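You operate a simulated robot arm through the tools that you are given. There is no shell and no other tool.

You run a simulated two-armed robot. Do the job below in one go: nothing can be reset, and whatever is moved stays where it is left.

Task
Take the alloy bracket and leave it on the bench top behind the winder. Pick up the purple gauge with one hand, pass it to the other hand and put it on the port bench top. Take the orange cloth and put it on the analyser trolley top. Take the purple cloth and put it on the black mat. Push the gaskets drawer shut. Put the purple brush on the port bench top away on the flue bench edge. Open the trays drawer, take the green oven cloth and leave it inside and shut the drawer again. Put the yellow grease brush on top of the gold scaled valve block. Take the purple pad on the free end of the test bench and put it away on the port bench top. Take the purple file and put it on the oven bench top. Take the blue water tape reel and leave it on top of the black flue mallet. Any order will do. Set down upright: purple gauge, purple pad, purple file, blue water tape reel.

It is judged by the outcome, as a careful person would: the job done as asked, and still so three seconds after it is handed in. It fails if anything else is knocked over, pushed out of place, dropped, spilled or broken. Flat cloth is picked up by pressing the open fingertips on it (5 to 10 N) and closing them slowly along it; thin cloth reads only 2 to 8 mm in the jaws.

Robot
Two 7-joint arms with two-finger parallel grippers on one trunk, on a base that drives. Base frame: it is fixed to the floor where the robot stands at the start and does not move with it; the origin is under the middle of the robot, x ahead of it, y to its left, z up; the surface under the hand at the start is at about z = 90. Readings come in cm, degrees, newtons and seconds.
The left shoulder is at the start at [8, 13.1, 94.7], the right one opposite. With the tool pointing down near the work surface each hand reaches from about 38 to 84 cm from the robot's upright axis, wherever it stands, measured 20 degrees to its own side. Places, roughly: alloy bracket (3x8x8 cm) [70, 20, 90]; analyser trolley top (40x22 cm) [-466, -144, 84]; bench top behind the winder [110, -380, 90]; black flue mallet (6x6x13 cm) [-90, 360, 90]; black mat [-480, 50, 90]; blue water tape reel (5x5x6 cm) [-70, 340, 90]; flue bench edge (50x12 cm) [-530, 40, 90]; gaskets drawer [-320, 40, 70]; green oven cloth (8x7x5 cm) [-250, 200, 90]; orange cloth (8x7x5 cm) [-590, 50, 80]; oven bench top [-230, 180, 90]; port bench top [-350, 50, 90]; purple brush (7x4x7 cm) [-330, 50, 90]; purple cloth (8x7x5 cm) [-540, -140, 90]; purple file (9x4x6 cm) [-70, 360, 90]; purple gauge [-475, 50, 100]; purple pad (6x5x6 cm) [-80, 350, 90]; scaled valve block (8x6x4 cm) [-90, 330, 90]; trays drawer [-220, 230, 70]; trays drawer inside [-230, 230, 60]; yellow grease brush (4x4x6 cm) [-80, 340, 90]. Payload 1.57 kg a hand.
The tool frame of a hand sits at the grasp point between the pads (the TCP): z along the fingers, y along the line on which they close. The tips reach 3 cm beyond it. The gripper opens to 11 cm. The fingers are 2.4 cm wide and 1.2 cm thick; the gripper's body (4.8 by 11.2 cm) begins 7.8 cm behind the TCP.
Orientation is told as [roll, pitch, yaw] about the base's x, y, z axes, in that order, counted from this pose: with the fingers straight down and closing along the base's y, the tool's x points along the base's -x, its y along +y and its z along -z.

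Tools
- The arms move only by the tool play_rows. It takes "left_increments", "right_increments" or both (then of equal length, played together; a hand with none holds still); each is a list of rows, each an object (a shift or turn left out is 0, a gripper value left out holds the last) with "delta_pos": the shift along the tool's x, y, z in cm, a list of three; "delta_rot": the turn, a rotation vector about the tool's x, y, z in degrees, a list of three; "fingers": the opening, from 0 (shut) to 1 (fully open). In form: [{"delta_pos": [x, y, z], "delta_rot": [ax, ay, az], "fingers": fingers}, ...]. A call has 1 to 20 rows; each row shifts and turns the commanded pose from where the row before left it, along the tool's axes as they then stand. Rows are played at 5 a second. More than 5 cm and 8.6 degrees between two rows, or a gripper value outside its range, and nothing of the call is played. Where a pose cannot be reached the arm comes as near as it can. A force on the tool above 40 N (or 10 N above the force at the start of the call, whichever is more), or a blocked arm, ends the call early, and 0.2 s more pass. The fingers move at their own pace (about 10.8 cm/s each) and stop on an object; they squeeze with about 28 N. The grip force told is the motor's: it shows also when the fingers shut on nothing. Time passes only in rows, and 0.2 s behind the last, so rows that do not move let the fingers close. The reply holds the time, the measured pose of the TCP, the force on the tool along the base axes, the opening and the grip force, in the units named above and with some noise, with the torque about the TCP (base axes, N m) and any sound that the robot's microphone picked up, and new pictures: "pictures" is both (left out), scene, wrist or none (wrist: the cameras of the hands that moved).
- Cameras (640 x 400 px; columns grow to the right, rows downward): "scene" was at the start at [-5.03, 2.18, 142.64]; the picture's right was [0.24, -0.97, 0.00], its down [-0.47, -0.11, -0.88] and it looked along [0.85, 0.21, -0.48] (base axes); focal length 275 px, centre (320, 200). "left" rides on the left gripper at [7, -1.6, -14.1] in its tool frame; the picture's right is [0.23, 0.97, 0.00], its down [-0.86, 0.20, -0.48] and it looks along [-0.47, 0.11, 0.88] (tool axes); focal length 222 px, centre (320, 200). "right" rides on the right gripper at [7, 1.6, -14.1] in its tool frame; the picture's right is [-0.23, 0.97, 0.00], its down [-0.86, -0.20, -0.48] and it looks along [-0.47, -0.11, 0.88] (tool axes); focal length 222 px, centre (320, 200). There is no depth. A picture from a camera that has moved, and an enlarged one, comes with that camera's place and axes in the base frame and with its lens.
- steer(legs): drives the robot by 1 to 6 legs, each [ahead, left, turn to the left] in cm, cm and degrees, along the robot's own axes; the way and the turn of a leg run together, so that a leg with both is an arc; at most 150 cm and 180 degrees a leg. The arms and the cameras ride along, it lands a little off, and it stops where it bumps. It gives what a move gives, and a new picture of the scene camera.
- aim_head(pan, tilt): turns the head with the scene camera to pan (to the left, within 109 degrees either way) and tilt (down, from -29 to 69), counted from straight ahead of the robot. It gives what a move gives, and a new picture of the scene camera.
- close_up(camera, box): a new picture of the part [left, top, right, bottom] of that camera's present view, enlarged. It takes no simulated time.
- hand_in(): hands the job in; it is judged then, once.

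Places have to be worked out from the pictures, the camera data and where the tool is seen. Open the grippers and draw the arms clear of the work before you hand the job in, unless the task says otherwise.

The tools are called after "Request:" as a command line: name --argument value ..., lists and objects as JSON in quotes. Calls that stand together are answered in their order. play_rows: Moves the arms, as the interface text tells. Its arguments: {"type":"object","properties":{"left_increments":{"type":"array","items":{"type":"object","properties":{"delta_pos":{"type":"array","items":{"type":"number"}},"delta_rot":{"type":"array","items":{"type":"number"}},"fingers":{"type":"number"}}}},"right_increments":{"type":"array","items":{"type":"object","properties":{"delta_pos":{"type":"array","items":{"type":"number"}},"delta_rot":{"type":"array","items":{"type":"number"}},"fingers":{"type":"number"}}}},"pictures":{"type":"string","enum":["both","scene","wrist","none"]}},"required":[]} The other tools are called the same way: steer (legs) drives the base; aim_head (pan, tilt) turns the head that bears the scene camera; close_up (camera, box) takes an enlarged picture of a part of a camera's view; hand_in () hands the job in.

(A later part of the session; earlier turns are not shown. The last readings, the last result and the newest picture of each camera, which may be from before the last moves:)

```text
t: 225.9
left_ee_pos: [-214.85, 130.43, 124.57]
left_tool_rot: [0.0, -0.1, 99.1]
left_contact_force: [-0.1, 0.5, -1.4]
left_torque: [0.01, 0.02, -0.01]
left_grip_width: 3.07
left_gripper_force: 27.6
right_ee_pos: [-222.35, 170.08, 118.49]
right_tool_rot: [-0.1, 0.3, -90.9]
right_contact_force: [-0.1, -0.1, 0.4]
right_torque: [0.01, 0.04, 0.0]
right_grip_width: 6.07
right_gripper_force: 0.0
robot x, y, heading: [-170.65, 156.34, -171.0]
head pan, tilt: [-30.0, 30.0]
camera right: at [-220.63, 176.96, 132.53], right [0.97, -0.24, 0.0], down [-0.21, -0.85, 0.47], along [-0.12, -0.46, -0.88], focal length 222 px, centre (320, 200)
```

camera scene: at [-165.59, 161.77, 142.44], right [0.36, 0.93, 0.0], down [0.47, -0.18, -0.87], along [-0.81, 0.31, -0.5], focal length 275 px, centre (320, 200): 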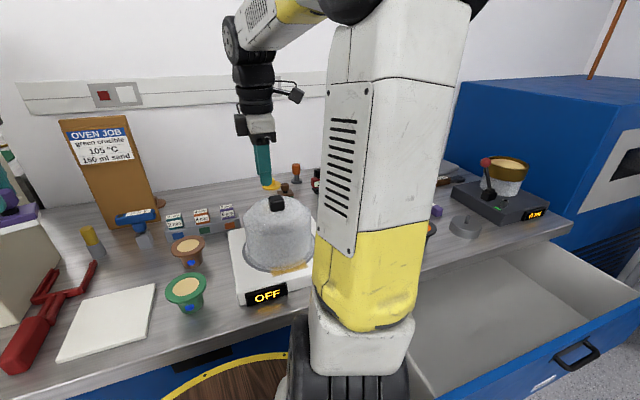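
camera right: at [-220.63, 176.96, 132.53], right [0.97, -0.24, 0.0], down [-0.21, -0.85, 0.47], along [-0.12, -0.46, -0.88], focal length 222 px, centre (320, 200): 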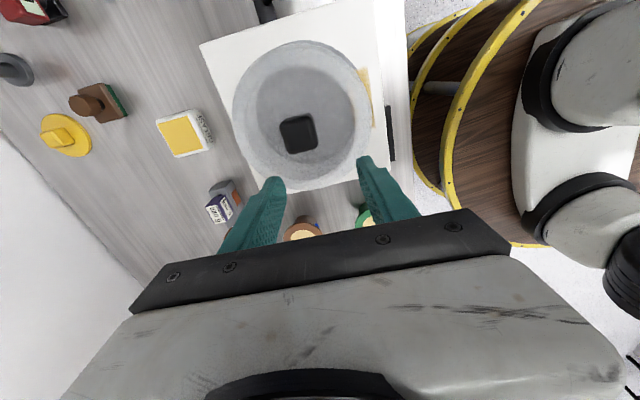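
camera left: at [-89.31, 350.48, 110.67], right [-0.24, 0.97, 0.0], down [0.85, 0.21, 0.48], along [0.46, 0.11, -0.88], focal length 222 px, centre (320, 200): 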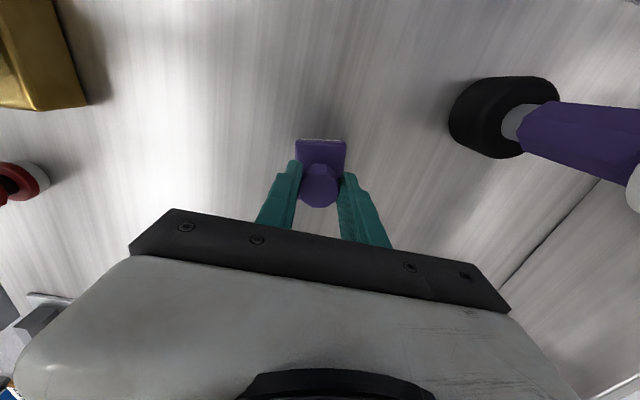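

I'll edge 3.5 cm ahead for reach and then bring the right hand toward the cloth, keeping height.

Request:
steer --legs '[[3.5, 0, 0]]'

Request:
play_rows --right_increments '[{"delta_pos": [4.5, -1.5, 0]}, {"delta_pos": [4.5, -1.5, 0]}, {"delta_pos": [4.5, -1.5, 0]}, {"delta_pos": [4.5, -1.5, 1]}, {"delta_pos": [4.5, -1.5, 1.5]}, {"delta_pos": [4.5, -1.5, 1.5]}, {"delta_pos": [2, -3, 2]}, {}]' --pictures "wrist"

```text
t: 226.7
left_ee_pos: [-218.33, 129.76, 124.62]
left_tool_rot: [0.0, 0.0, 99.1]
left_contact_force: [-0.5, -0.3, -1.4]
left_torque: [0.0, 0.0, 0.02]
left_grip_width: 3.05
left_gripper_force: 27.9
right_ee_pos: [-225.87, 169.41, 118.44]
right_tool_rot: [0.0, 0.3, -90.8]
right_contact_force: [0.5, 0.1, 0.1]
right_torque: [0.02, 0.01, -0.01]
right_grip_width: 6.09
right_gripper_force: 0.0
robot x, y, heading: [-174.66, 155.89, -171.1]
head pan, tilt: [-30.0, 30.0]
camera scene: at [-169.03, 161.23, 142.44], right [0.36, 0.93, 0.0], down [0.47, -0.18, -0.87], along [-0.81, 0.31, -0.5], focal length 275 px, centre (320, 200)
```

scene: 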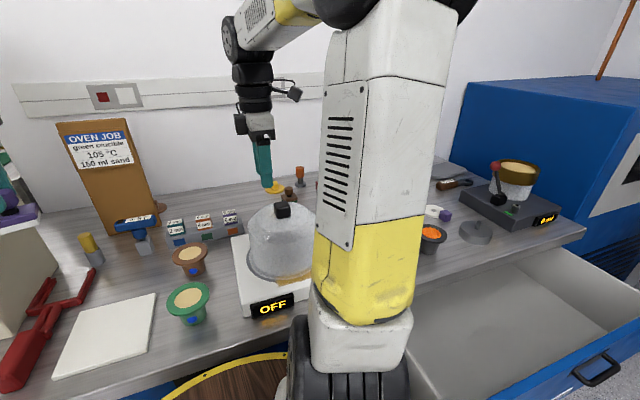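

```text
t: 228.5
left_ee_pos: [-218.24, 129.86, 124.64]
left_tool_rot: [0.0, 0.1, 99.1]
left_contact_force: [0.2, 0.3, -1.3]
left_torque: [-0.01, 0.0, -0.02]
left_grip_width: 3.04
left_gripper_force: 28.4
right_ee_pos: [-237.47, 198.87, 112.73]
right_tool_rot: [0.1, 0.3, -90.9]
right_contact_force: [-1.1, 0.4, -0.2]
right_torque: [0.01, -0.04, -0.01]
right_grip_width: 6.02
right_gripper_force: 0.2
robot x, y, heading: [-174.51, 155.7, -170.8]
head pan, tilt: [-30.0, 30.0]
camera right: at [-235.67, 205.77, 126.73], right [0.97, -0.24, 0.0], down [-0.21, -0.85, 0.47], along [-0.12, -0.46, -0.88], focal length 222 px, centre (320, 200)
```

right: 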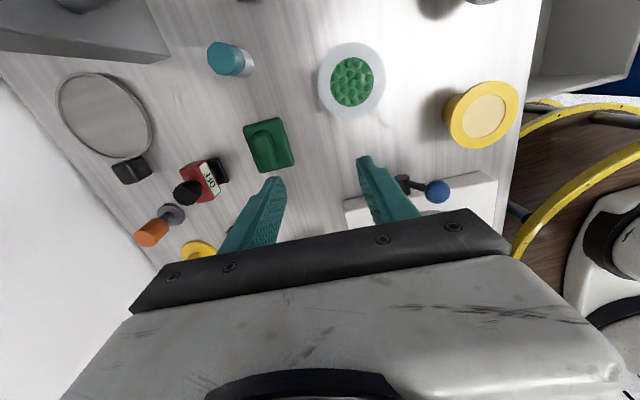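

Request:
close_up --camera "right" --box '[150, 90, 350, 215]'

```text
3.20 times, centred on (250, 152) of right
camera zoom: at [-235.67, 205.77, 126.73], right [0.97, -0.24, 0.0], down [-0.21, -0.85, 0.47], along [-0.12, -0.46, -0.88], focal length 711 px, centre (544, 352)
```

zoom: 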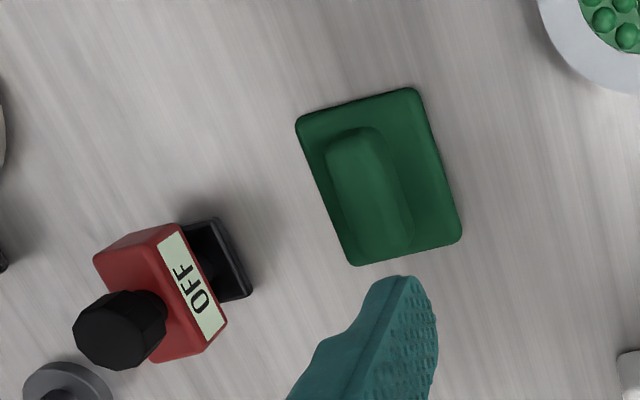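

Cloth centre [-246, 198.9], its roll running about 10° off the y-axis. I'll turn the hand 10° to straddle the roll and move over it.

Request:
play_rows --right_increments '[{"delta_rot": [0, 0, -5], "fingers": 0.44}, {"delta_rot": [0, 0, -5]}, {"delta_pos": [0.5, -2.8, 2]}, {"delta_pos": [0.5, -2.8, 2.5]}, {"delta_pos": [0.5, -2.8, 3]}, {}]' --pictures "wrist"

Request:
close_up --camera "right" --box '[220, 80, 420, 205]'

```text
t: 229.9
left_ee_pos: [-218.3, 129.81, 124.55]
left_tool_rot: [-0.1, 0.0, 99.2]
left_contact_force: [0.1, 0.1, -1.5]
left_torque: [-0.03, -0.03, -0.02]
left_grip_width: 3.06
left_gripper_force: 28.1
right_ee_pos: [-246.0, 199.05, 105.2]
right_tool_rot: [0.0, 0.5, -80.9]
right_contact_force: [-0.8, 0.0, -0.8]
right_torque: [0.0, -0.02, 0.0]
right_grip_width: 4.84
right_gripper_force: 0.0
robot x, y, heading: [-174.58, 155.9, -170.7]
head pan, tilt: [-30.0, 30.0]
camera right: at [-245.52, 206.04, 119.41], right [1.0, -0.07, 0.0], down [-0.06, -0.88, 0.47], along [-0.03, -0.47, -0.88], focal length 222 px, centre (320, 200)
```

right: 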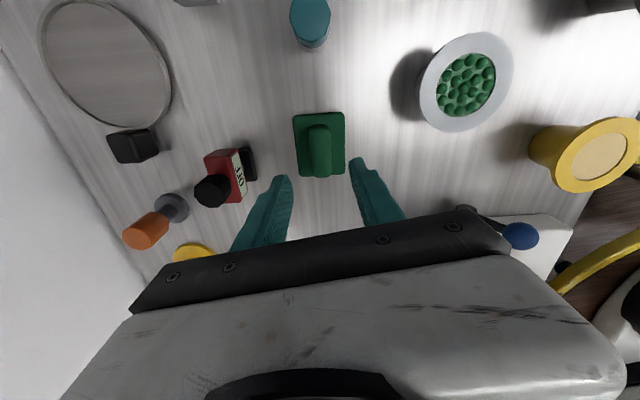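

```text
3.20 times, centred on (320, 142) of right
camera zoom: at [-245.52, 206.04, 119.41], right [1.0, -0.07, 0.0], down [-0.06, -0.88, 0.47], along [-0.03, -0.47, -0.88], focal length 711 px, centre (320, 384)
```

zoom: 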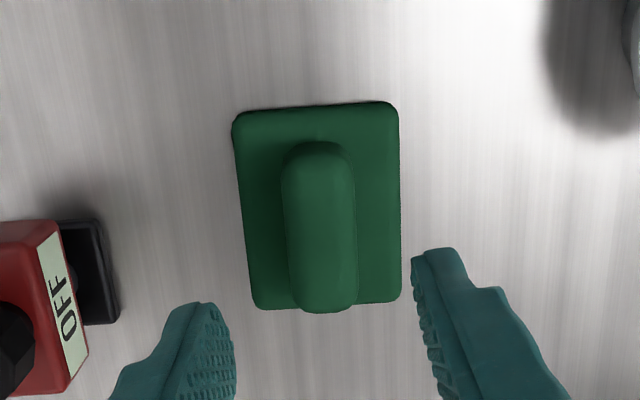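

Well aligned over the roll. Descend to z≈95.2 and close.

Request:
play_rows --right_increments '[{"delta_pos": [0, 0, 3]}, {"delta_pos": [0, 0, 3]}, {"delta_pos": [0, 0, 2]}, {"delta_pos": [0, 0, 1.2]}, {"delta_pos": [0, 0, 0.6]}, {}]' --pictures "wrist"

```text
t: 231.3
left_ee_pos: [-218.27, 129.8, 124.67]
left_tool_rot: [0.1, 0.0, 99.2]
left_contact_force: [-0.5, -0.8, -0.5]
left_torque: [-0.01, 0.0, 0.0]
left_grip_width: 3.04
left_gripper_force: 28.1
right_ee_pos: [-245.93, 199.12, 95.33]
right_tool_rot: [0.2, 0.4, -80.8]
right_contact_force: [0.7, 0.4, 0.5]
right_torque: [0.01, 0.01, 0.01]
right_grip_width: 4.8
right_gripper_force: 0.0
robot x, y, heading: [-174.46, 155.27, -170.8]
head pan, tilt: [-30.0, 30.0]
camera right: at [-245.37, 206.14, 109.43], right [1.0, -0.07, 0.0], down [-0.06, -0.88, 0.47], along [-0.03, -0.47, -0.88], focal length 222 px, centre (320, 200)
```

right: 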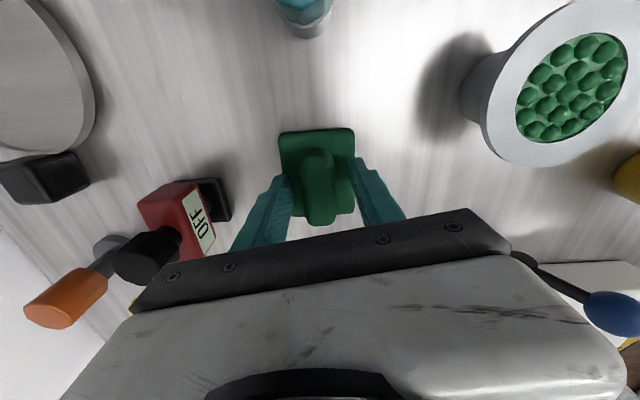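

Request:
play_rows --right_increments '[{"delta_pos": [0, 0, 0.3], "fingers": 0.3}, {"fingers": 0.2}, {"fingers": 0.0}, {}, {}, {"delta_pos": [0, 0, -1]}, {"delta_pos": [0, 0, -1.5]}, {}]' --pictures "wrist"

```text
t: 233.1
left_ee_pos: [-218.22, 129.83, 124.61]
left_tool_rot: [0.1, 0.0, 99.1]
left_contact_force: [-0.8, -0.7, -1.6]
left_torque: [-0.01, 0.0, -0.03]
left_grip_width: 3.05
left_gripper_force: 28.2
right_ee_pos: [-245.99, 199.02, 97.46]
right_tool_rot: [0.1, 0.2, -80.9]
right_contact_force: [0.4, 0.5, 0.5]
right_torque: [-0.02, -0.02, -0.01]
right_grip_width: 2.52
right_gripper_force: 28.2
robot x, y, heading: [-174.79, 156.1, -170.8]
head pan, tilt: [-30.0, 30.0]
camera right: at [-245.44, 206.08, 111.63], right [1.0, -0.07, 0.0], down [-0.06, -0.88, 0.47], along [-0.03, -0.47, -0.88], focal length 222 px, centre (320, 200)
```

right: 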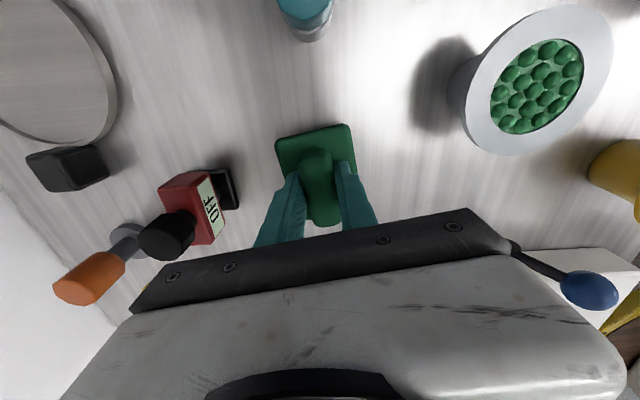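

Cloth held (2.5 cm). Lift, retract a little at height, then turn the robot right about 40°. That should bring the hand over the open drawer.

Request:
play_rows --right_increments '[{"delta_pos": [0, 0, -3.5]}, {"delta_pos": [0, 0, -3.5]}, {"delta_pos": [0, 0, -3.5]}, {"delta_pos": [-1.95, 2.73, -1.8]}, {"delta_pos": [-1.95, 2.73, -1.8]}, {"delta_pos": [-1.95, 2.73, -1.8]}, {"delta_pos": [-1.95, 2.73, -1.8]}, {"delta_pos": [-1.95, 2.73, -1.8]}, {"delta_pos": [-1.95, 2.73, -1.8]}, {}]' --pictures "none"

Request:
steer --legs '[[0, 0, -40]]'

Request:
close_up --camera "right" --box '[0, 0, 640, 400]'

```text
t: 235.3
left_ee_pos: [-218.36, 129.79, 124.6]
left_tool_rot: [-0.1, 0.0, 99.2]
left_contact_force: [-0.2, 0.6, -1.0]
left_torque: [-0.01, 0.0, -0.02]
left_grip_width: 3.04
left_gripper_force: 27.9
right_ee_pos: [-227.97, 189.93, 118.77]
right_tool_rot: [0.1, 0.3, -81.0]
right_contact_force: [0.7, -0.4, -0.3]
right_torque: [0.0, 0.02, -0.01]
right_grip_width: 2.48
right_gripper_force: 27.8
robot x, y, heading: [-174.52, 156.0, -170.7]
head pan, tilt: [-30.0, 30.0]
```

```text
t: 237.6
left_ee_pos: [-224.74, 164.54, 124.54]
left_tool_rot: [0.0, 0.0, 58.4]
left_contact_force: [-0.8, 0.8, -0.5]
left_torque: [0.02, 0.01, 0.0]
left_grip_width: 3.05
left_gripper_force: 27.7
right_ee_pos: [-192.89, 216.61, 118.83]
right_tool_rot: [0.1, 0.3, -121.5]
right_contact_force: [0.2, -0.7, -1.1]
right_torque: [0.01, -0.01, 0.01]
right_grip_width: 2.49
right_gripper_force: 27.5
robot x, y, heading: [-174.64, 155.71, 148.5]
head pan, tilt: [-30.0, 30.0]
camera scene: at [-166.8, 156.44, 142.44], right [0.88, 0.48, 0.0], down [0.24, -0.44, -0.87], along [-0.41, 0.76, -0.5], focal length 275 px, centre (320, 200)
```

scene: 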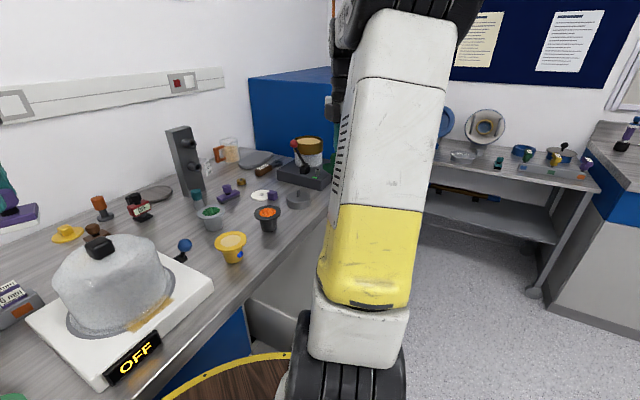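

```text
1.00 times, centred on (320, 200) of right (not enlarged: the box is as wide or as high as the picture)
camera zoom: at [-187.85, 221.66, 132.92], right [0.71, -0.7, 0.0], down [-0.62, -0.63, 0.47], along [-0.33, -0.34, -0.88], focal length 222 px, centre (320, 200)
```

zoom: 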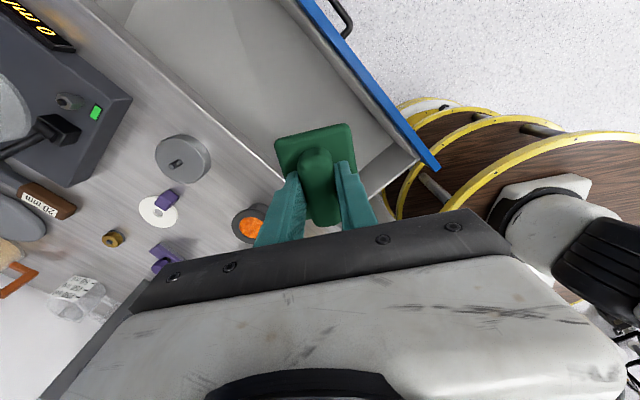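

The hand is right over the drawer opening (x -184…-205). I'll centre it at x≈-194.7 and lower into the drawer.

Request:
play_rows --right_increments '[{"delta_pos": [-0.94, -1.53, 2]}, {"delta_pos": [0, 0, 4]}, {"delta_pos": [0, 0, 4]}, {"delta_pos": [0, 0, 4]}, {"delta_pos": [0, 0, 4]}, {"delta_pos": [0, 0, 4]}, {"delta_pos": [0, 0, 3]}, {}]' --pictures "both"

```text
t: 239.4
left_ee_pos: [-224.69, 164.67, 124.38]
left_tool_rot: [0.0, 0.0, 58.4]
left_contact_force: [0.6, 0.4, -0.3]
left_torque: [0.02, -0.02, 0.0]
left_grip_width: 3.06
left_gripper_force: 27.4
right_ee_pos: [-194.59, 216.77, 93.8]
right_tool_rot: [0.0, 0.4, -121.5]
right_contact_force: [0.5, -0.4, -0.8]
right_torque: [-0.02, -0.02, 0.02]
right_grip_width: 2.53
right_gripper_force: 28.0
robot x, y, heading: [-174.43, 155.52, 148.5]
head pan, tilt: [-30.0, 30.0]
camera scene: at [-166.8, 156.44, 142.44], right [0.88, 0.48, 0.0], down [0.24, -0.44, -0.87], along [-0.41, 0.76, -0.5], focal length 275 px, centre (320, 200)
camera right: at [-189.58, 221.76, 107.86], right [0.71, -0.7, 0.0], down [-0.62, -0.63, 0.47], along [-0.33, -0.34, -0.88], focal length 222 px, centre (320, 200)
```

scene: 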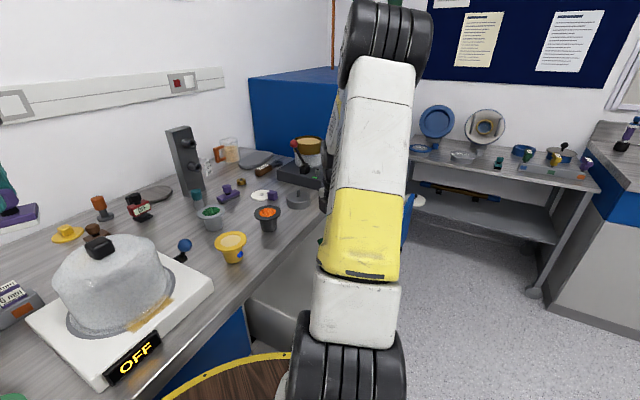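
right: 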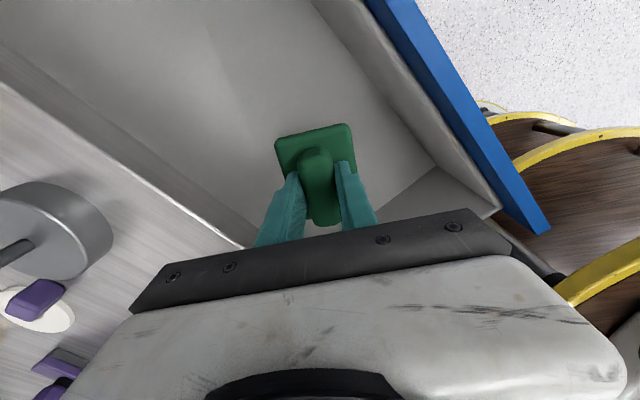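

The drawer floor appears to be at z≈66. Lowering further, watching force.

Request:
play_rows --right_increments '[{"delta_pos": [0, 0, 3]}, {"delta_pos": [0, 0, 3]}, {"delta_pos": [0, 0, 3]}, {"delta_pos": [0, 0, 3]}, {"delta_pos": [0, 0, 3]}, {"delta_pos": [0, 0, 2]}, {}]' --pictures "both"

```text
t: 241.0
left_ee_pos: [-224.63, 164.68, 124.63]
left_tool_rot: [0.0, -0.1, 58.5]
left_contact_force: [0.1, 0.5, -0.4]
left_torque: [-0.05, 0.02, 0.0]
left_grip_width: 3.06
left_gripper_force: 28.5
right_ee_pos: [-194.4, 216.75, 76.81]
right_tool_rot: [0.1, 0.4, -121.4]
right_contact_force: [0.3, 0.1, -1.4]
right_torque: [-0.03, -0.01, 0.02]
right_grip_width: 2.52
right_gripper_force: 27.4
robot x, y, heading: [-174.65, 155.93, 148.5]
head pan, tilt: [-30.0, 30.0]
camera scene: at [-166.8, 156.44, 142.44], right [0.88, 0.48, 0.0], down [0.24, -0.44, -0.87], along [-0.41, 0.76, -0.5], focal length 275 px, centre (320, 200)
camera right: at [-189.37, 221.72, 90.99], right [0.71, -0.7, 0.0], down [-0.62, -0.63, 0.47], along [-0.33, -0.34, -0.88], focal length 222 px, centre (320, 200)
```

scene: 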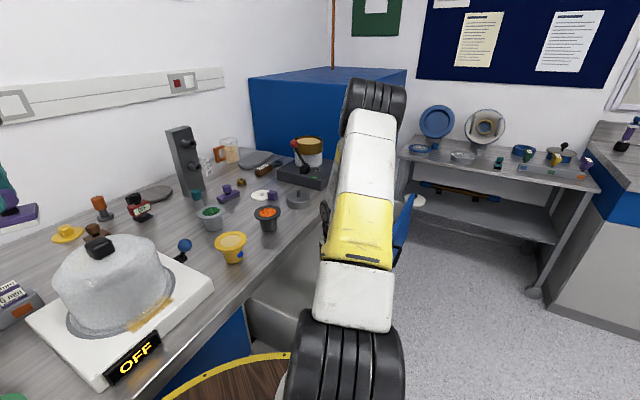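
right: 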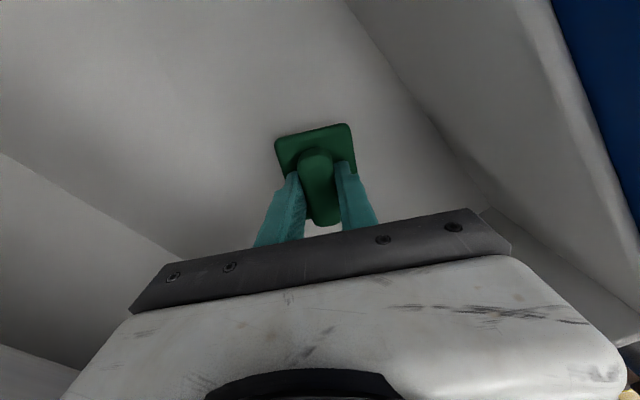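

Request:
play_rows --right_increments '[{"delta_pos": [0, 0, 1.5]}, {"delta_pos": [0, 0, 1.2]}, {"delta_pos": [0, 0, 0.8]}, {"delta_pos": [0, 0, 0.6]}, {}]' --pictures "wrist"

```text
t: 242.2
left_ee_pos: [-224.69, 164.66, 124.64]
left_tool_rot: [0.1, 0.1, 58.4]
left_contact_force: [0.8, -0.4, -1.1]
left_torque: [-0.02, -0.01, 0.02]
left_grip_width: 3.09
left_gripper_force: 27.3
right_ee_pos: [-194.43, 216.72, 72.69]
right_tool_rot: [0.1, 0.3, -121.6]
right_contact_force: [-0.4, -0.1, -0.5]
right_torque: [0.0, 0.02, 0.01]
right_grip_width: 2.51
right_gripper_force: 28.1
robot x, y, heading: [-174.31, 155.31, 148.4]
head pan, tilt: [-30.0, 30.0]
camera right: at [-189.36, 221.86, 86.79], right [0.71, -0.7, 0.0], down [-0.62, -0.63, 0.47], along [-0.33, -0.34, -0.88], focal length 222 px, centre (320, 200)
```

right: 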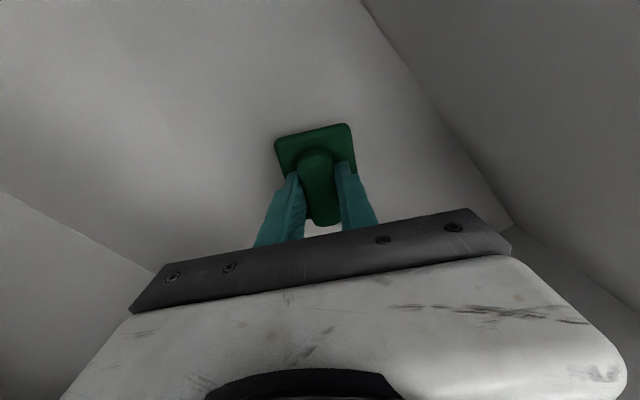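

Request:
play_rows --right_increments '[{"delta_pos": [0, 0, 0.6]}, {"delta_pos": [0, 0, 0.5]}, {"delta_pos": [0, 0, 0.4]}, {"delta_pos": [0, 0, 0.3]}, {}]' --pictures "none"

```text
t: 243.4
left_ee_pos: [-224.65, 164.51, 124.55]
left_tool_rot: [0.0, 0.0, 58.4]
left_contact_force: [0.2, 0.4, -0.5]
left_torque: [-0.02, 0.01, -0.02]
left_grip_width: 3.04
left_gripper_force: 28.3
right_ee_pos: [-194.38, 216.73, 70.95]
right_tool_rot: [0.1, 0.3, -121.5]
right_contact_force: [-0.3, 0.0, -0.4]
right_torque: [0.0, -0.01, 0.03]
right_grip_width: 2.49
right_gripper_force: 28.0
robot x, y, heading: [-174.43, 156.08, 148.3]
head pan, tilt: [-30.0, 30.0]
```

No contact yet at z≈71; continuing gently.

Request:
play_rows --right_increments '[{"delta_pos": [0, 0, 0.5]}, {"delta_pos": [0, 0, 0.5]}, {"delta_pos": [0, 0, 0.4]}, {"delta_pos": [0, 0, 0.4]}, {"delta_pos": [0, 0, 0.4]}, {}]' --pictures "wrist"

```text
t: 244.8
left_ee_pos: [-224.5, 164.36, 124.55]
left_tool_rot: [0.1, -0.1, 58.5]
left_contact_force: [0.3, 0.9, -0.7]
left_torque: [0.04, 0.02, -0.03]
left_grip_width: 3.06
left_gripper_force: 27.7
right_ee_pos: [-194.52, 216.98, 68.99]
right_tool_rot: [-0.1, 0.5, -121.4]
right_contact_force: [-0.9, -5.9, 39.1]
right_torque: [-0.15, -0.1, -0.04]
right_grip_width: 2.53
right_gripper_force: 28.0
robot x, y, heading: [-174.81, 156.26, 148.4]
head pan, tilt: [-30.0, 30.0]
camera right: at [-189.54, 221.91, 83.05], right [0.71, -0.7, 0.0], down [-0.62, -0.63, 0.47], along [-0.33, -0.33, -0.88], focal length 222 px, centre (320, 200)
```

right: 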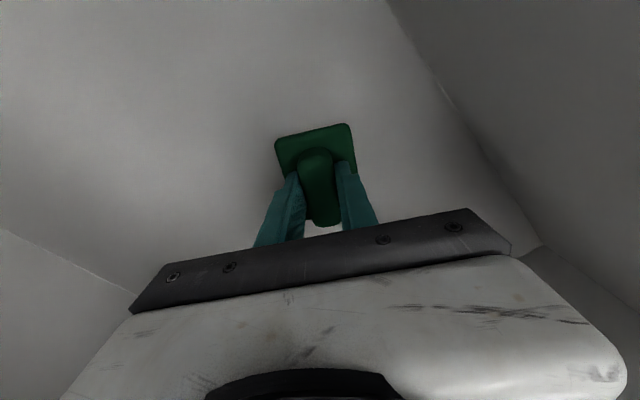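

Contact at z≈69. Relieve, release and lift out straight up.

Request:
play_rows --right_increments '[{"delta_pos": [0, 0, -0.25]}, {"fingers": 0.3}, {"fingers": 0.42}, {}, {"delta_pos": [0, 0, -1]}, {"delta_pos": [0, 0, -2]}, {"delta_pos": [0, 0, -4]}, {"delta_pos": [0, 0, -4]}, {"delta_pos": [0, 0, -4]}, {"delta_pos": [0, 0, -4]}, {"delta_pos": [0, 0, -4]}, {"delta_pos": [0, 0, -4]}, {"delta_pos": [0, 0, -4]}, {"delta_pos": [0, 0, -4]}, {"delta_pos": [0, 0, -4]}, {}]' --pictures "wrist"

```text
t: 248.2
left_ee_pos: [-224.69, 164.69, 124.55]
left_tool_rot: [0.1, 0.0, 58.5]
left_contact_force: [-0.4, -0.4, -0.9]
left_torque: [0.0, 0.02, 0.0]
left_grip_width: 3.05
left_gripper_force: 27.8
right_ee_pos: [-194.64, 216.55, 108.07]
right_tool_rot: [0.1, 0.3, -121.4]
right_contact_force: [-0.2, 0.0, -0.7]
right_torque: [-0.04, -0.02, -0.04]
right_grip_width: 4.61
right_gripper_force: 0.1
robot x, y, heading: [-174.15, 155.68, 148.5]
head pan, tilt: [-30.0, 30.0]
camera right: at [-189.68, 221.7, 122.13], right [0.71, -0.7, 0.0], down [-0.62, -0.63, 0.47], along [-0.33, -0.34, -0.88], focal length 222 px, centre (320, 200)
```

right: 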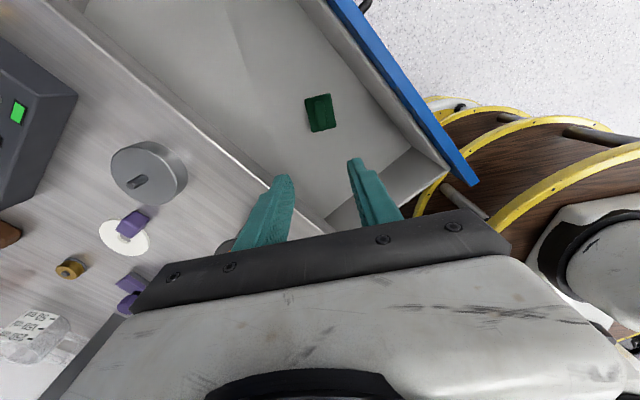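

The cloth lies in the drawer. I'll raise the hand, back away and come around in front of the drawer to push it shut.

Request:
play_rows --right_increments '[{"delta_pos": [0, 0, -4], "fingers": 0.2}, {"delta_pos": [0, 0, -4], "fingers": 0.0}, {}]' --pictures "none"

Request:
steer --legs '[[-65, 0, 0], [0, 0, 31.5], [0, -82, 0]]'

Request:
aim_head --pan -15 --tilt 40

```text
t: 249.0
left_ee_pos: [-224.59, 164.56, 124.49]
left_tool_rot: [0.0, 0.0, 58.5]
left_contact_force: [0.2, -0.2, -1.3]
left_torque: [-0.02, 0.01, 0.0]
left_grip_width: 3.04
left_gripper_force: 28.1
right_ee_pos: [-194.72, 216.81, 115.94]
right_tool_rot: [0.1, 0.3, -121.6]
right_contact_force: [-0.3, 0.3, -0.5]
right_torque: [-0.01, 0.0, -0.04]
right_grip_width: 0.0
right_gripper_force: 20.8
robot x, y, heading: [-174.51, 155.32, 148.6]
head pan, tilt: [-30.0, 30.0]
```

```text
t: 258.1
left_ee_pos: [-165.96, 187.28, 124.61]
left_tool_rot: [0.0, -0.1, 88.3]
left_contact_force: [0.4, -0.7, -0.8]
left_torque: [0.02, -0.02, -0.02]
left_grip_width: 3.07
left_gripper_force: 27.8
right_ee_pos: [-165.83, 247.48, 116.02]
right_tool_rot: [0.1, 0.3, -91.8]
right_contact_force: [-0.5, -0.1, 0.0]
right_torque: [-0.01, -0.03, 0.01]
right_grip_width: 0.03
right_gripper_force: 21.5
robot x, y, heading: [-118.12, 204.97, 178.4]
head pan, tilt: [-30.0, 30.0]
camera scene: at [-111.6, 208.85, 142.44], right [0.53, 0.85, 0.0], down [0.43, -0.26, -0.87], along [-0.74, 0.46, -0.5], focal length 275 px, centre (320, 200)
```

scene: 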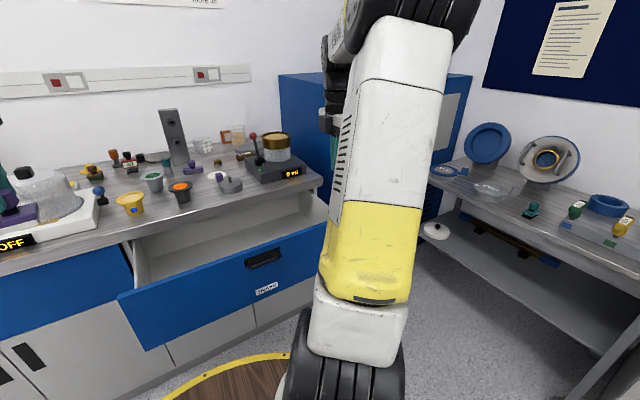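

```text
t: 258.9
left_ee_pos: [-165.85, 187.26, 124.65]
left_tool_rot: [0.0, 0.0, 88.3]
left_contact_force: [-1.3, -0.3, -1.2]
left_torque: [0.01, 0.0, 0.01]
left_grip_width: 3.04
left_gripper_force: 28.2
right_ee_pos: [-165.84, 247.43, 115.97]
right_tool_rot: [0.0, 0.2, -91.7]
right_contact_force: [0.8, -0.4, 0.8]
right_torque: [-0.03, -0.02, -0.02]
right_grip_width: 0.0
right_gripper_force: 21.4
robot x, y, heading: [-118.05, 204.37, 178.2]
head pan, tilt: [-15.0, 40.0]
camera scene: at [-112.04, 206.55, 140.91], right [0.29, 0.96, 0.0], down [0.62, -0.19, -0.77], along [-0.73, 0.22, -0.64], focal length 275 px, centre (320, 200)
```

scene: 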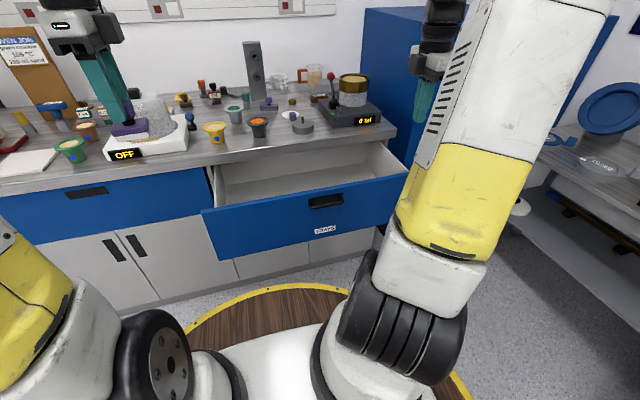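

I'll back up 18 cm, tilt the hand 45° forward again and bring the closed fingertips in front of the drawer face.

Request:
steer --legs '[[-18, 0, 1.8]]'

Request:
play_rows --right_increments '[{"delta_pos": [-4, -2, 0]}, {"delta_pos": [-4, -2, 0]}, {"delta_pos": [-4, -2, 0]}, {"delta_pos": [-4, -2, 0]}, {"delta_pos": [-2, -2, 0]}, {"delta_rot": [7.5, 0, 0]}, {"delta_rot": [7.5, 0, 0]}, {"delta_rot": [7.5, 0, 0]}, {"delta_rot": [7.5, 0, 0]}, {"delta_rot": [7.5, 0, 0]}, {"delta_rot": [7.5, 0, 0]}, {}]' --pictures "wrist"

```text
t: 260.4
left_ee_pos: [-147.29, 185.46, 124.56]
left_tool_rot: [0.0, 0.0, 90.1]
left_contact_force: [0.0, -0.3, -0.8]
left_torque: [-0.01, -0.02, 0.01]
left_grip_width: 3.08
left_gripper_force: 27.9
right_ee_pos: [-149.1, 245.62, 115.87]
right_tool_rot: [0.1, 0.2, -89.9]
right_contact_force: [-0.1, -0.2, -0.1]
right_torque: [0.02, -0.04, 0.03]
right_grip_width: 0.01
right_gripper_force: 21.7
robot x, y, heading: [-100.26, 204.31, -180.0]
head pan, tilt: [-15.0, 40.0]
camera scene: at [-94.07, 206.47, 140.91], right [0.26, 0.97, 0.0], down [0.62, -0.17, -0.77], along [-0.74, 0.2, -0.64], focal length 275 px, centre (320, 200)
```

scene: 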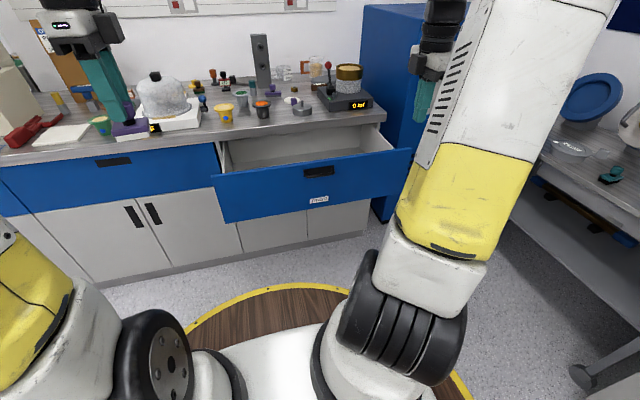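

```text
t: 263.0
left_ee_pos: [-147.31, 185.47, 124.66]
left_tool_rot: [0.0, -0.1, 90.1]
left_contact_force: [0.5, 0.2, -0.3]
left_torque: [-0.02, 0.0, 0.0]
left_grip_width: 3.06
left_gripper_force: 27.9
right_ee_pos: [-158.93, 227.67, 115.97]
right_tool_rot: [-45.0, 0.3, -89.9]
right_contact_force: [0.2, 0.5, -0.6]
right_torque: [-0.01, 0.04, 0.0]
right_grip_width: 0.02
right_gripper_force: 21.2
robot x, y, heading: [-99.93, 204.05, -179.9]
head pan, tilt: [-15.0, 40.0]
camera right: at [-147.86, 234.58, 124.66], right [0.69, -0.22, -0.69], down [0.2, -0.86, 0.47], along [-0.7, -0.46, -0.55], focal length 222 px, centre (320, 200)
```

right: 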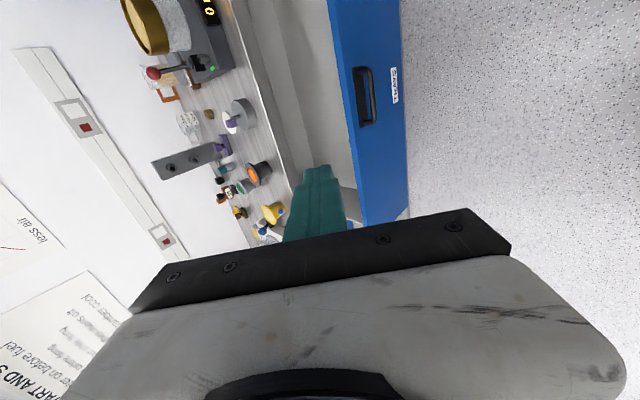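

Now lowering in front of the drawer face, to below the handle.

Request:
play_rows --right_increments '[{"delta_pos": [0.13, 2.68, 3.24]}, {"delta_pos": [0.13, 2.68, 3.24]}, {"delta_pos": [0.13, 2.68, 3.24]}, {"delta_pos": [0.13, 2.68, 3.24]}, {"delta_pos": [0.13, 2.68, 3.24]}, {"delta_pos": [0.13, 2.68, 3.24]}, {"delta_pos": [0.13, 2.68, 3.24]}, {"delta_pos": [0.13, 2.68, 3.24]}, {"delta_pos": [0.13, 2.68, 3.24]}, {"delta_pos": [0.13, 2.68, 3.24]}, {}]' --pictures "both"

```text
t: 265.4
left_ee_pos: [-147.2, 185.58, 124.64]
left_tool_rot: [0.0, 0.1, 90.1]
left_contact_force: [0.4, 0.2, -1.5]
left_torque: [0.01, -0.03, -0.03]
left_grip_width: 3.04
left_gripper_force: 27.8
right_ee_pos: [-163.07, 229.11, 73.82]
right_tool_rot: [-45.0, 0.3, -89.9]
right_contact_force: [0.5, -0.1, -0.1]
right_torque: [0.02, -0.02, 0.0]
right_grip_width: 0.02
right_gripper_force: 21.3
robot x, y, heading: [-99.76, 204.32, -179.9]
head pan, tilt: [-15.0, 40.0]
camera scene: at [-94.05, 206.46, 140.91], right [0.26, 0.97, 0.0], down [0.62, -0.17, -0.77], along [-0.74, 0.2, -0.64], focal length 275 px, centre (320, 200)
camera right: at [-151.85, 236.08, 82.66], right [0.69, -0.22, -0.69], down [0.2, -0.86, 0.47], along [-0.7, -0.46, -0.55], focal length 222 px, centre (320, 200)
```

scene: 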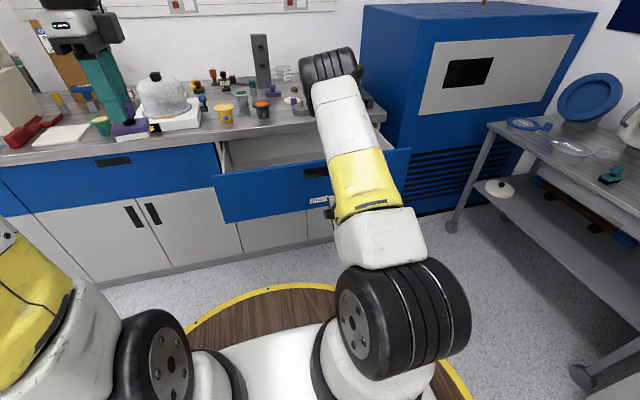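
right: 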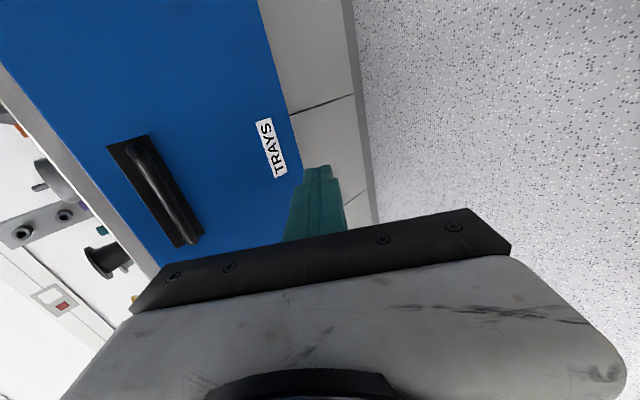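

Fingertips are below the handle in front of the drawer face. Driving ahead to push the drawer in.

Request:
steer --legs '[[30, 0, 0]]'

```text
t: 267.5
left_ee_pos: [-176.93, 185.77, 124.63]
left_tool_rot: [0.0, 0.1, 89.8]
left_contact_force: [-0.2, -0.4, -1.1]
left_torque: [0.0, 0.01, 0.01]
left_grip_width: 3.06
left_gripper_force: 28.0
right_ee_pos: [-192.6, 229.33, 73.85]
right_tool_rot: [-44.9, 0.4, -90.1]
right_contact_force: [-0.6, -0.1, -0.7]
right_torque: [0.03, 0.02, -0.03]
right_grip_width: 0.0
right_gripper_force: 20.8
robot x, y, heading: [-129.78, 203.98, 179.6]
head pan, tilt: [-15.0, 40.0]
camera scene: at [-123.63, 206.47, 140.91], right [0.26, 0.97, 0.0], down [0.62, -0.17, -0.77], along [-0.74, 0.2, -0.64], focal length 275 px, centre (320, 200)
```

scene: 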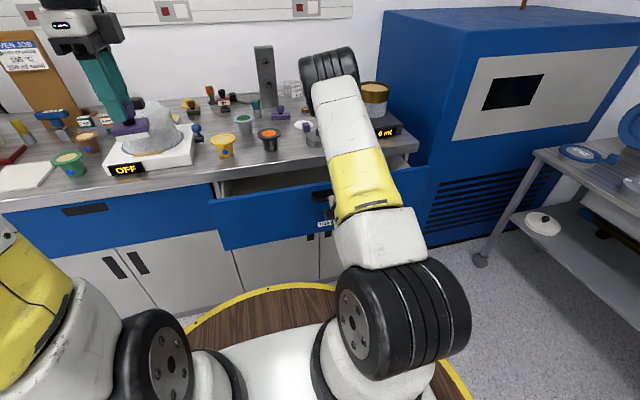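

The drawer is moving with very little force. 11.5 cm more, then finish with the arm.

Request:
steer --legs '[[11.5, 0, 0]]'

Request:
close_up --camera "right" --box '[0, 0, 640, 400]'

```text
t: 268.7
left_ee_pos: [-188.39, 185.68, 124.56]
left_tool_rot: [0.0, 0.0, 89.9]
left_contact_force: [0.2, -0.1, -0.5]
left_torque: [-0.01, 0.02, 0.02]
left_grip_width: 3.03
left_gripper_force: 28.0
right_ee_pos: [-204.27, 229.3, 73.89]
right_tool_rot: [-44.8, 0.3, -90.0]
right_contact_force: [0.0, -0.1, -0.2]
right_torque: [-0.03, -0.01, 0.02]
right_grip_width: 0.0
right_gripper_force: 21.0
robot x, y, heading: [-141.02, 204.31, 179.9]
head pan, tilt: [-15.0, 40.0]
camera scene: at [-135.19, 206.5, 140.91], right [0.26, 0.97, 0.0], down [0.62, -0.17, -0.77], along [-0.74, 0.2, -0.64], focal length 275 px, centre (320, 200)
```

scene: 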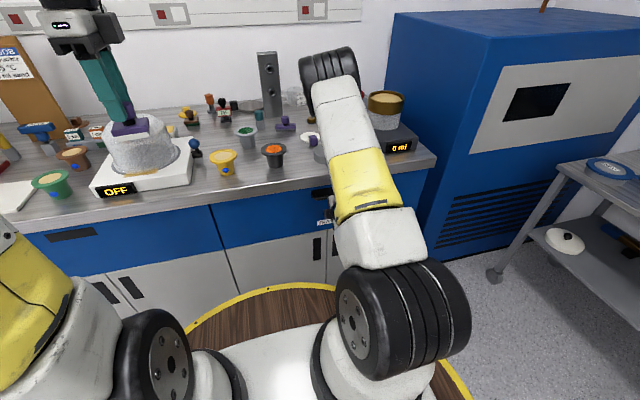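

```text
1.00 times, centred on (320, 200) of right (not enlarged: the box is as wide or as high as the picture)
camera zoom: at [-192.92, 236.24, 82.7], right [0.69, -0.22, -0.69], down [0.2, -0.86, 0.47], along [-0.7, -0.46, -0.55], focal length 222 px, centre (320, 200)
```

zoom: 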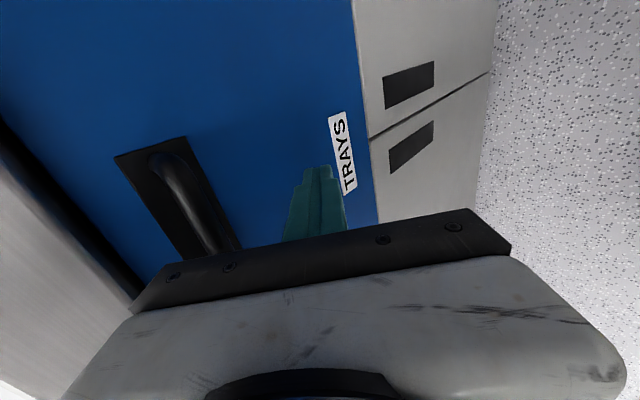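

Nearly shut. I'll finish with small arm pushes until I feel the stop.

Request:
play_rows --right_increments '[{"delta_pos": [0, -0.35, 0.35]}, {"delta_pos": [0, -0.35, 0.35]}, {"delta_pos": [0, -0.3, 0.3]}, {}]' --pictures "wrist"

```text
t: 269.7
left_ee_pos: [-188.26, 185.55, 124.66]
left_tool_rot: [0.0, 0.0, 89.8]
left_contact_force: [0.4, -0.2, -0.8]
left_torque: [0.01, 0.01, -0.01]
left_grip_width: 3.05
left_gripper_force: 27.9
right_ee_pos: [-205.19, 229.36, 73.92]
right_tool_rot: [-44.7, 0.4, -90.1]
right_contact_force: [34.9, -1.7, 17.5]
right_torque: [-0.04, 0.0, 0.1]
right_grip_width: 0.02
right_gripper_force: 20.7
robot x, y, heading: [-140.93, 204.18, 179.8]
head pan, tilt: [-15.0, 40.0]
camera right: at [-194.07, 236.25, 82.77], right [0.69, -0.22, -0.69], down [0.19, -0.86, 0.48], along [-0.7, -0.46, -0.55], focal length 222 px, centre (320, 200)
```

right: 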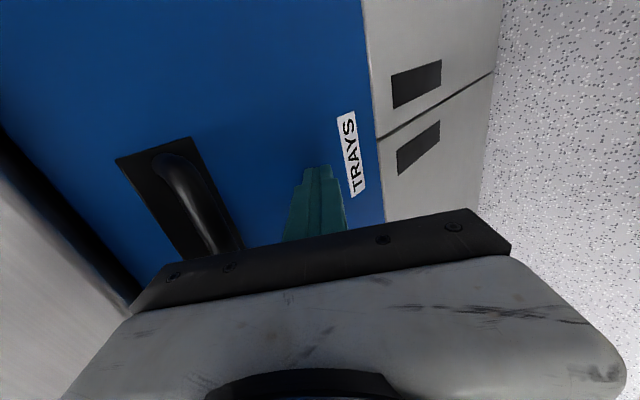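

Firm stop at the closed position (≈35 N). I'll withdraw and verify the drawer front is flush with its neighbour.

Request:
play_rows --right_increments '[{"delta_pos": [0, 0.7, -0.7]}, {"delta_pos": [0, 2, -2]}, {"delta_pos": [0, 2.8, -2.8]}, {"delta_pos": [0, 2.8, -2.8]}, {"delta_pos": [0, 2.8, -2.8]}, {"delta_pos": [0, 0, -4.5]}, {"delta_pos": [0, -1, -4.5]}, {"delta_pos": [0, -2, -4]}, {"delta_pos": [0, -2, -4]}, {"delta_pos": [0, -2, -4]}, {"delta_pos": [0, -2, -4]}, {}]' --pictures "none"

Request:
steer --legs '[[-30, 0, 0]]'

Request:
close_up --camera "scene" --box '[120, 80, 440, 280]'

```text
t: 272.3
left_ee_pos: [-188.47, 185.7, 124.58]
left_tool_rot: [0.1, -0.1, 90.0]
left_contact_force: [-0.1, 0.5, -0.1]
left_torque: [0.01, 0.02, -0.02]
left_grip_width: 3.07
left_gripper_force: 27.6
right_ee_pos: [-190.6, 235.45, 92.85]
right_tool_rot: [-44.7, 0.4, -89.9]
right_contact_force: [-0.4, -1.5, 0.3]
right_torque: [0.07, -0.04, 0.05]
right_grip_width: 0.0
right_gripper_force: 21.9
right hand out of reach, approached as far as the arm can: row 6, 7, 8, 9, 10, 11
robot x, y, heading: [-141.11, 204.04, 180.1]
head pan, tilt: [-15.0, 40.0]
```

```text
t: 274.3
left_ee_pos: [-158.79, 185.82, 124.58]
left_tool_rot: [0.1, 0.0, 89.7]
left_contact_force: [1.6, 1.0, -0.4]
left_torque: [-0.05, 0.02, 0.03]
left_grip_width: 3.05
left_gripper_force: 27.1
right_ee_pos: [-160.59, 235.34, 92.93]
right_tool_rot: [-44.8, 0.3, -90.1]
right_contact_force: [0.3, -0.8, -0.2]
right_torque: [-0.01, 0.01, 0.0]
right_grip_width: 0.01
right_gripper_force: 21.1
robot x, y, heading: [-111.59, 204.13, 179.6]
head pan, tilt: [-15.0, 40.0]
camera scene: at [-105.39, 206.38, 140.91], right [0.26, 0.96, 0.0], down [0.62, -0.17, -0.77], along [-0.74, 0.2, -0.64], focal length 275 px, centre (320, 200)
```

scene: 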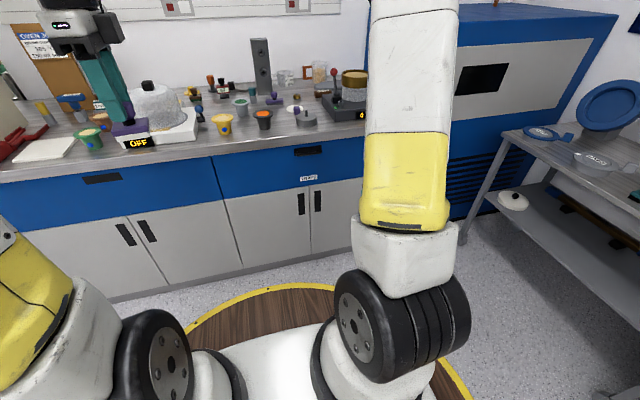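

```text
2.00 times, centred on (280, 180) of scene
camera zoom: at [-105.39, 206.38, 140.91], right [0.26, 0.96, 0.0], down [0.62, -0.17, -0.77], along [-0.74, 0.2, -0.64], focal length 549 px, centre (400, 240)
```

zoom: 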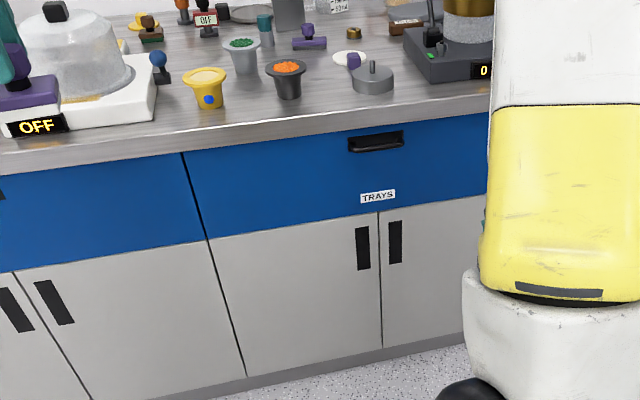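

The drawer is flush and the file still stands. Now I'll straighten the right hand and look left (-y, -x) to find a route to the port bench at [-350, 50].

Request:
play_rows --right_increments '[{"delta_rot": [-7.5, 0, 0]}, {"delta_rot": [-7.5, 0, 0]}, {"delta_rot": [-7.5, 0, 0]}, {"delta_rot": [-7.5, 0, 0]}, {"delta_rot": [-7.5, 0, 0]}, {"delta_rot": [-7.3, 0, 0]}, {"delta_pos": [0, 0, -4]}, {"delta_pos": [-1, 0, -4]}, {"delta_pos": [-2, 0, -4]}, {"delta_pos": [-3, 0, -4]}, {"delta_pos": [-3, 0, -4]}, {"delta_pos": [-3, 0, -4]}, {}]' --pictures "none"

Request:
aim_head --pan 50 --tilt 12

Request:
aim_head --pan 90 --tilt 12

```text
t: 277.1
left_ee_pos: [-158.74, 185.74, 124.34]
left_tool_rot: [0.0, 0.0, 89.6]
left_contact_force: [0.0, -0.5, -1.0]
left_torque: [0.0, 0.0, -0.02]
left_grip_width: 3.06
left_gripper_force: 27.8
right_ee_pos: [-159.09, 223.31, 116.94]
right_tool_rot: [-4.5, -1.0, -89.6]
right_contact_force: [-0.3, -0.3, -0.1]
right_torque: [0.01, -0.02, -0.03]
right_grip_width: 0.01
right_gripper_force: 21.7
right hand out of reach, approached as far as the arm can: row 4
robot x, y, heading: [-110.9, 204.41, 179.4]
head pan, tilt: [-15.0, 40.0]
```

```text
t: 278.5
left_ee_pos: [-158.71, 185.69, 124.52]
left_tool_rot: [0.0, -0.1, 89.7]
left_contact_force: [0.6, -0.2, -0.8]
left_torque: [-0.01, 0.07, 0.04]
left_grip_width: 3.05
left_gripper_force: 27.9
right_ee_pos: [-159.09, 223.41, 116.98]
right_tool_rot: [-4.5, -1.0, -89.5]
right_contact_force: [0.5, 0.1, 0.7]
right_torque: [0.01, 0.0, -0.01]
right_grip_width: 0.02
right_gripper_force: 21.3
robot x, y, heading: [-111.01, 204.26, 179.8]
head pan, tilt: [50.0, 12.0]
camera scene: at [-103.22, 197.02, 145.35], right [-0.76, 0.65, 0.0], down [0.14, 0.16, -0.98], along [-0.63, -0.75, -0.21], focal length 275 px, centre (320, 200)
```

scene: 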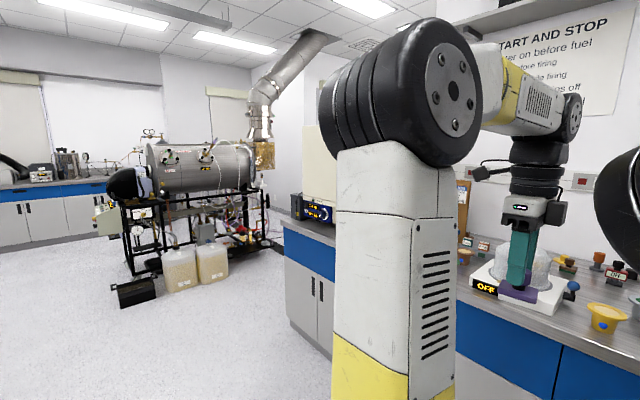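

```text
t: 279.5
left_ee_pos: [-158.62, 185.79, 124.49]
left_tool_rot: [0.0, -0.1, 89.8]
left_contact_force: [-0.3, 0.8, -0.3]
left_torque: [0.01, 0.0, -0.02]
left_grip_width: 3.06
left_gripper_force: 27.9
right_ee_pos: [-158.98, 223.34, 116.86]
right_tool_rot: [-4.6, -1.0, -89.6]
right_contact_force: [-0.1, 0.9, -0.1]
right_torque: [-0.01, -0.01, -0.01]
right_grip_width: 0.03
right_gripper_force: 21.5
robot x, y, heading: [-111.45, 204.19, 179.9]
head pan, tilt: [90.0, 12.0]
camera scene: at [-97.24, 194.8, 145.35], right [-1.0, 0.01, 0.0], down [0.0, 0.21, -0.98], along [-0.01, -0.98, -0.21], focal length 275 px, centre (320, 200)
```

scene: 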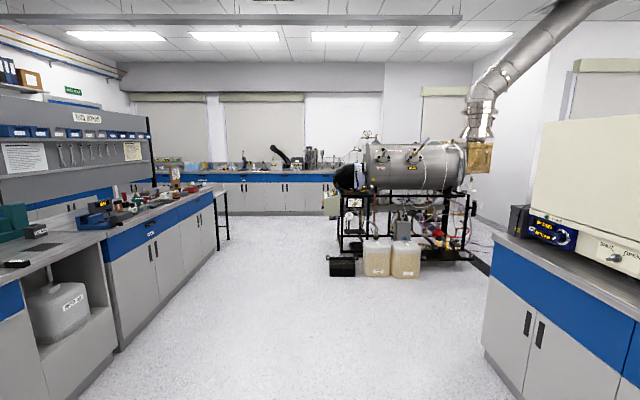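

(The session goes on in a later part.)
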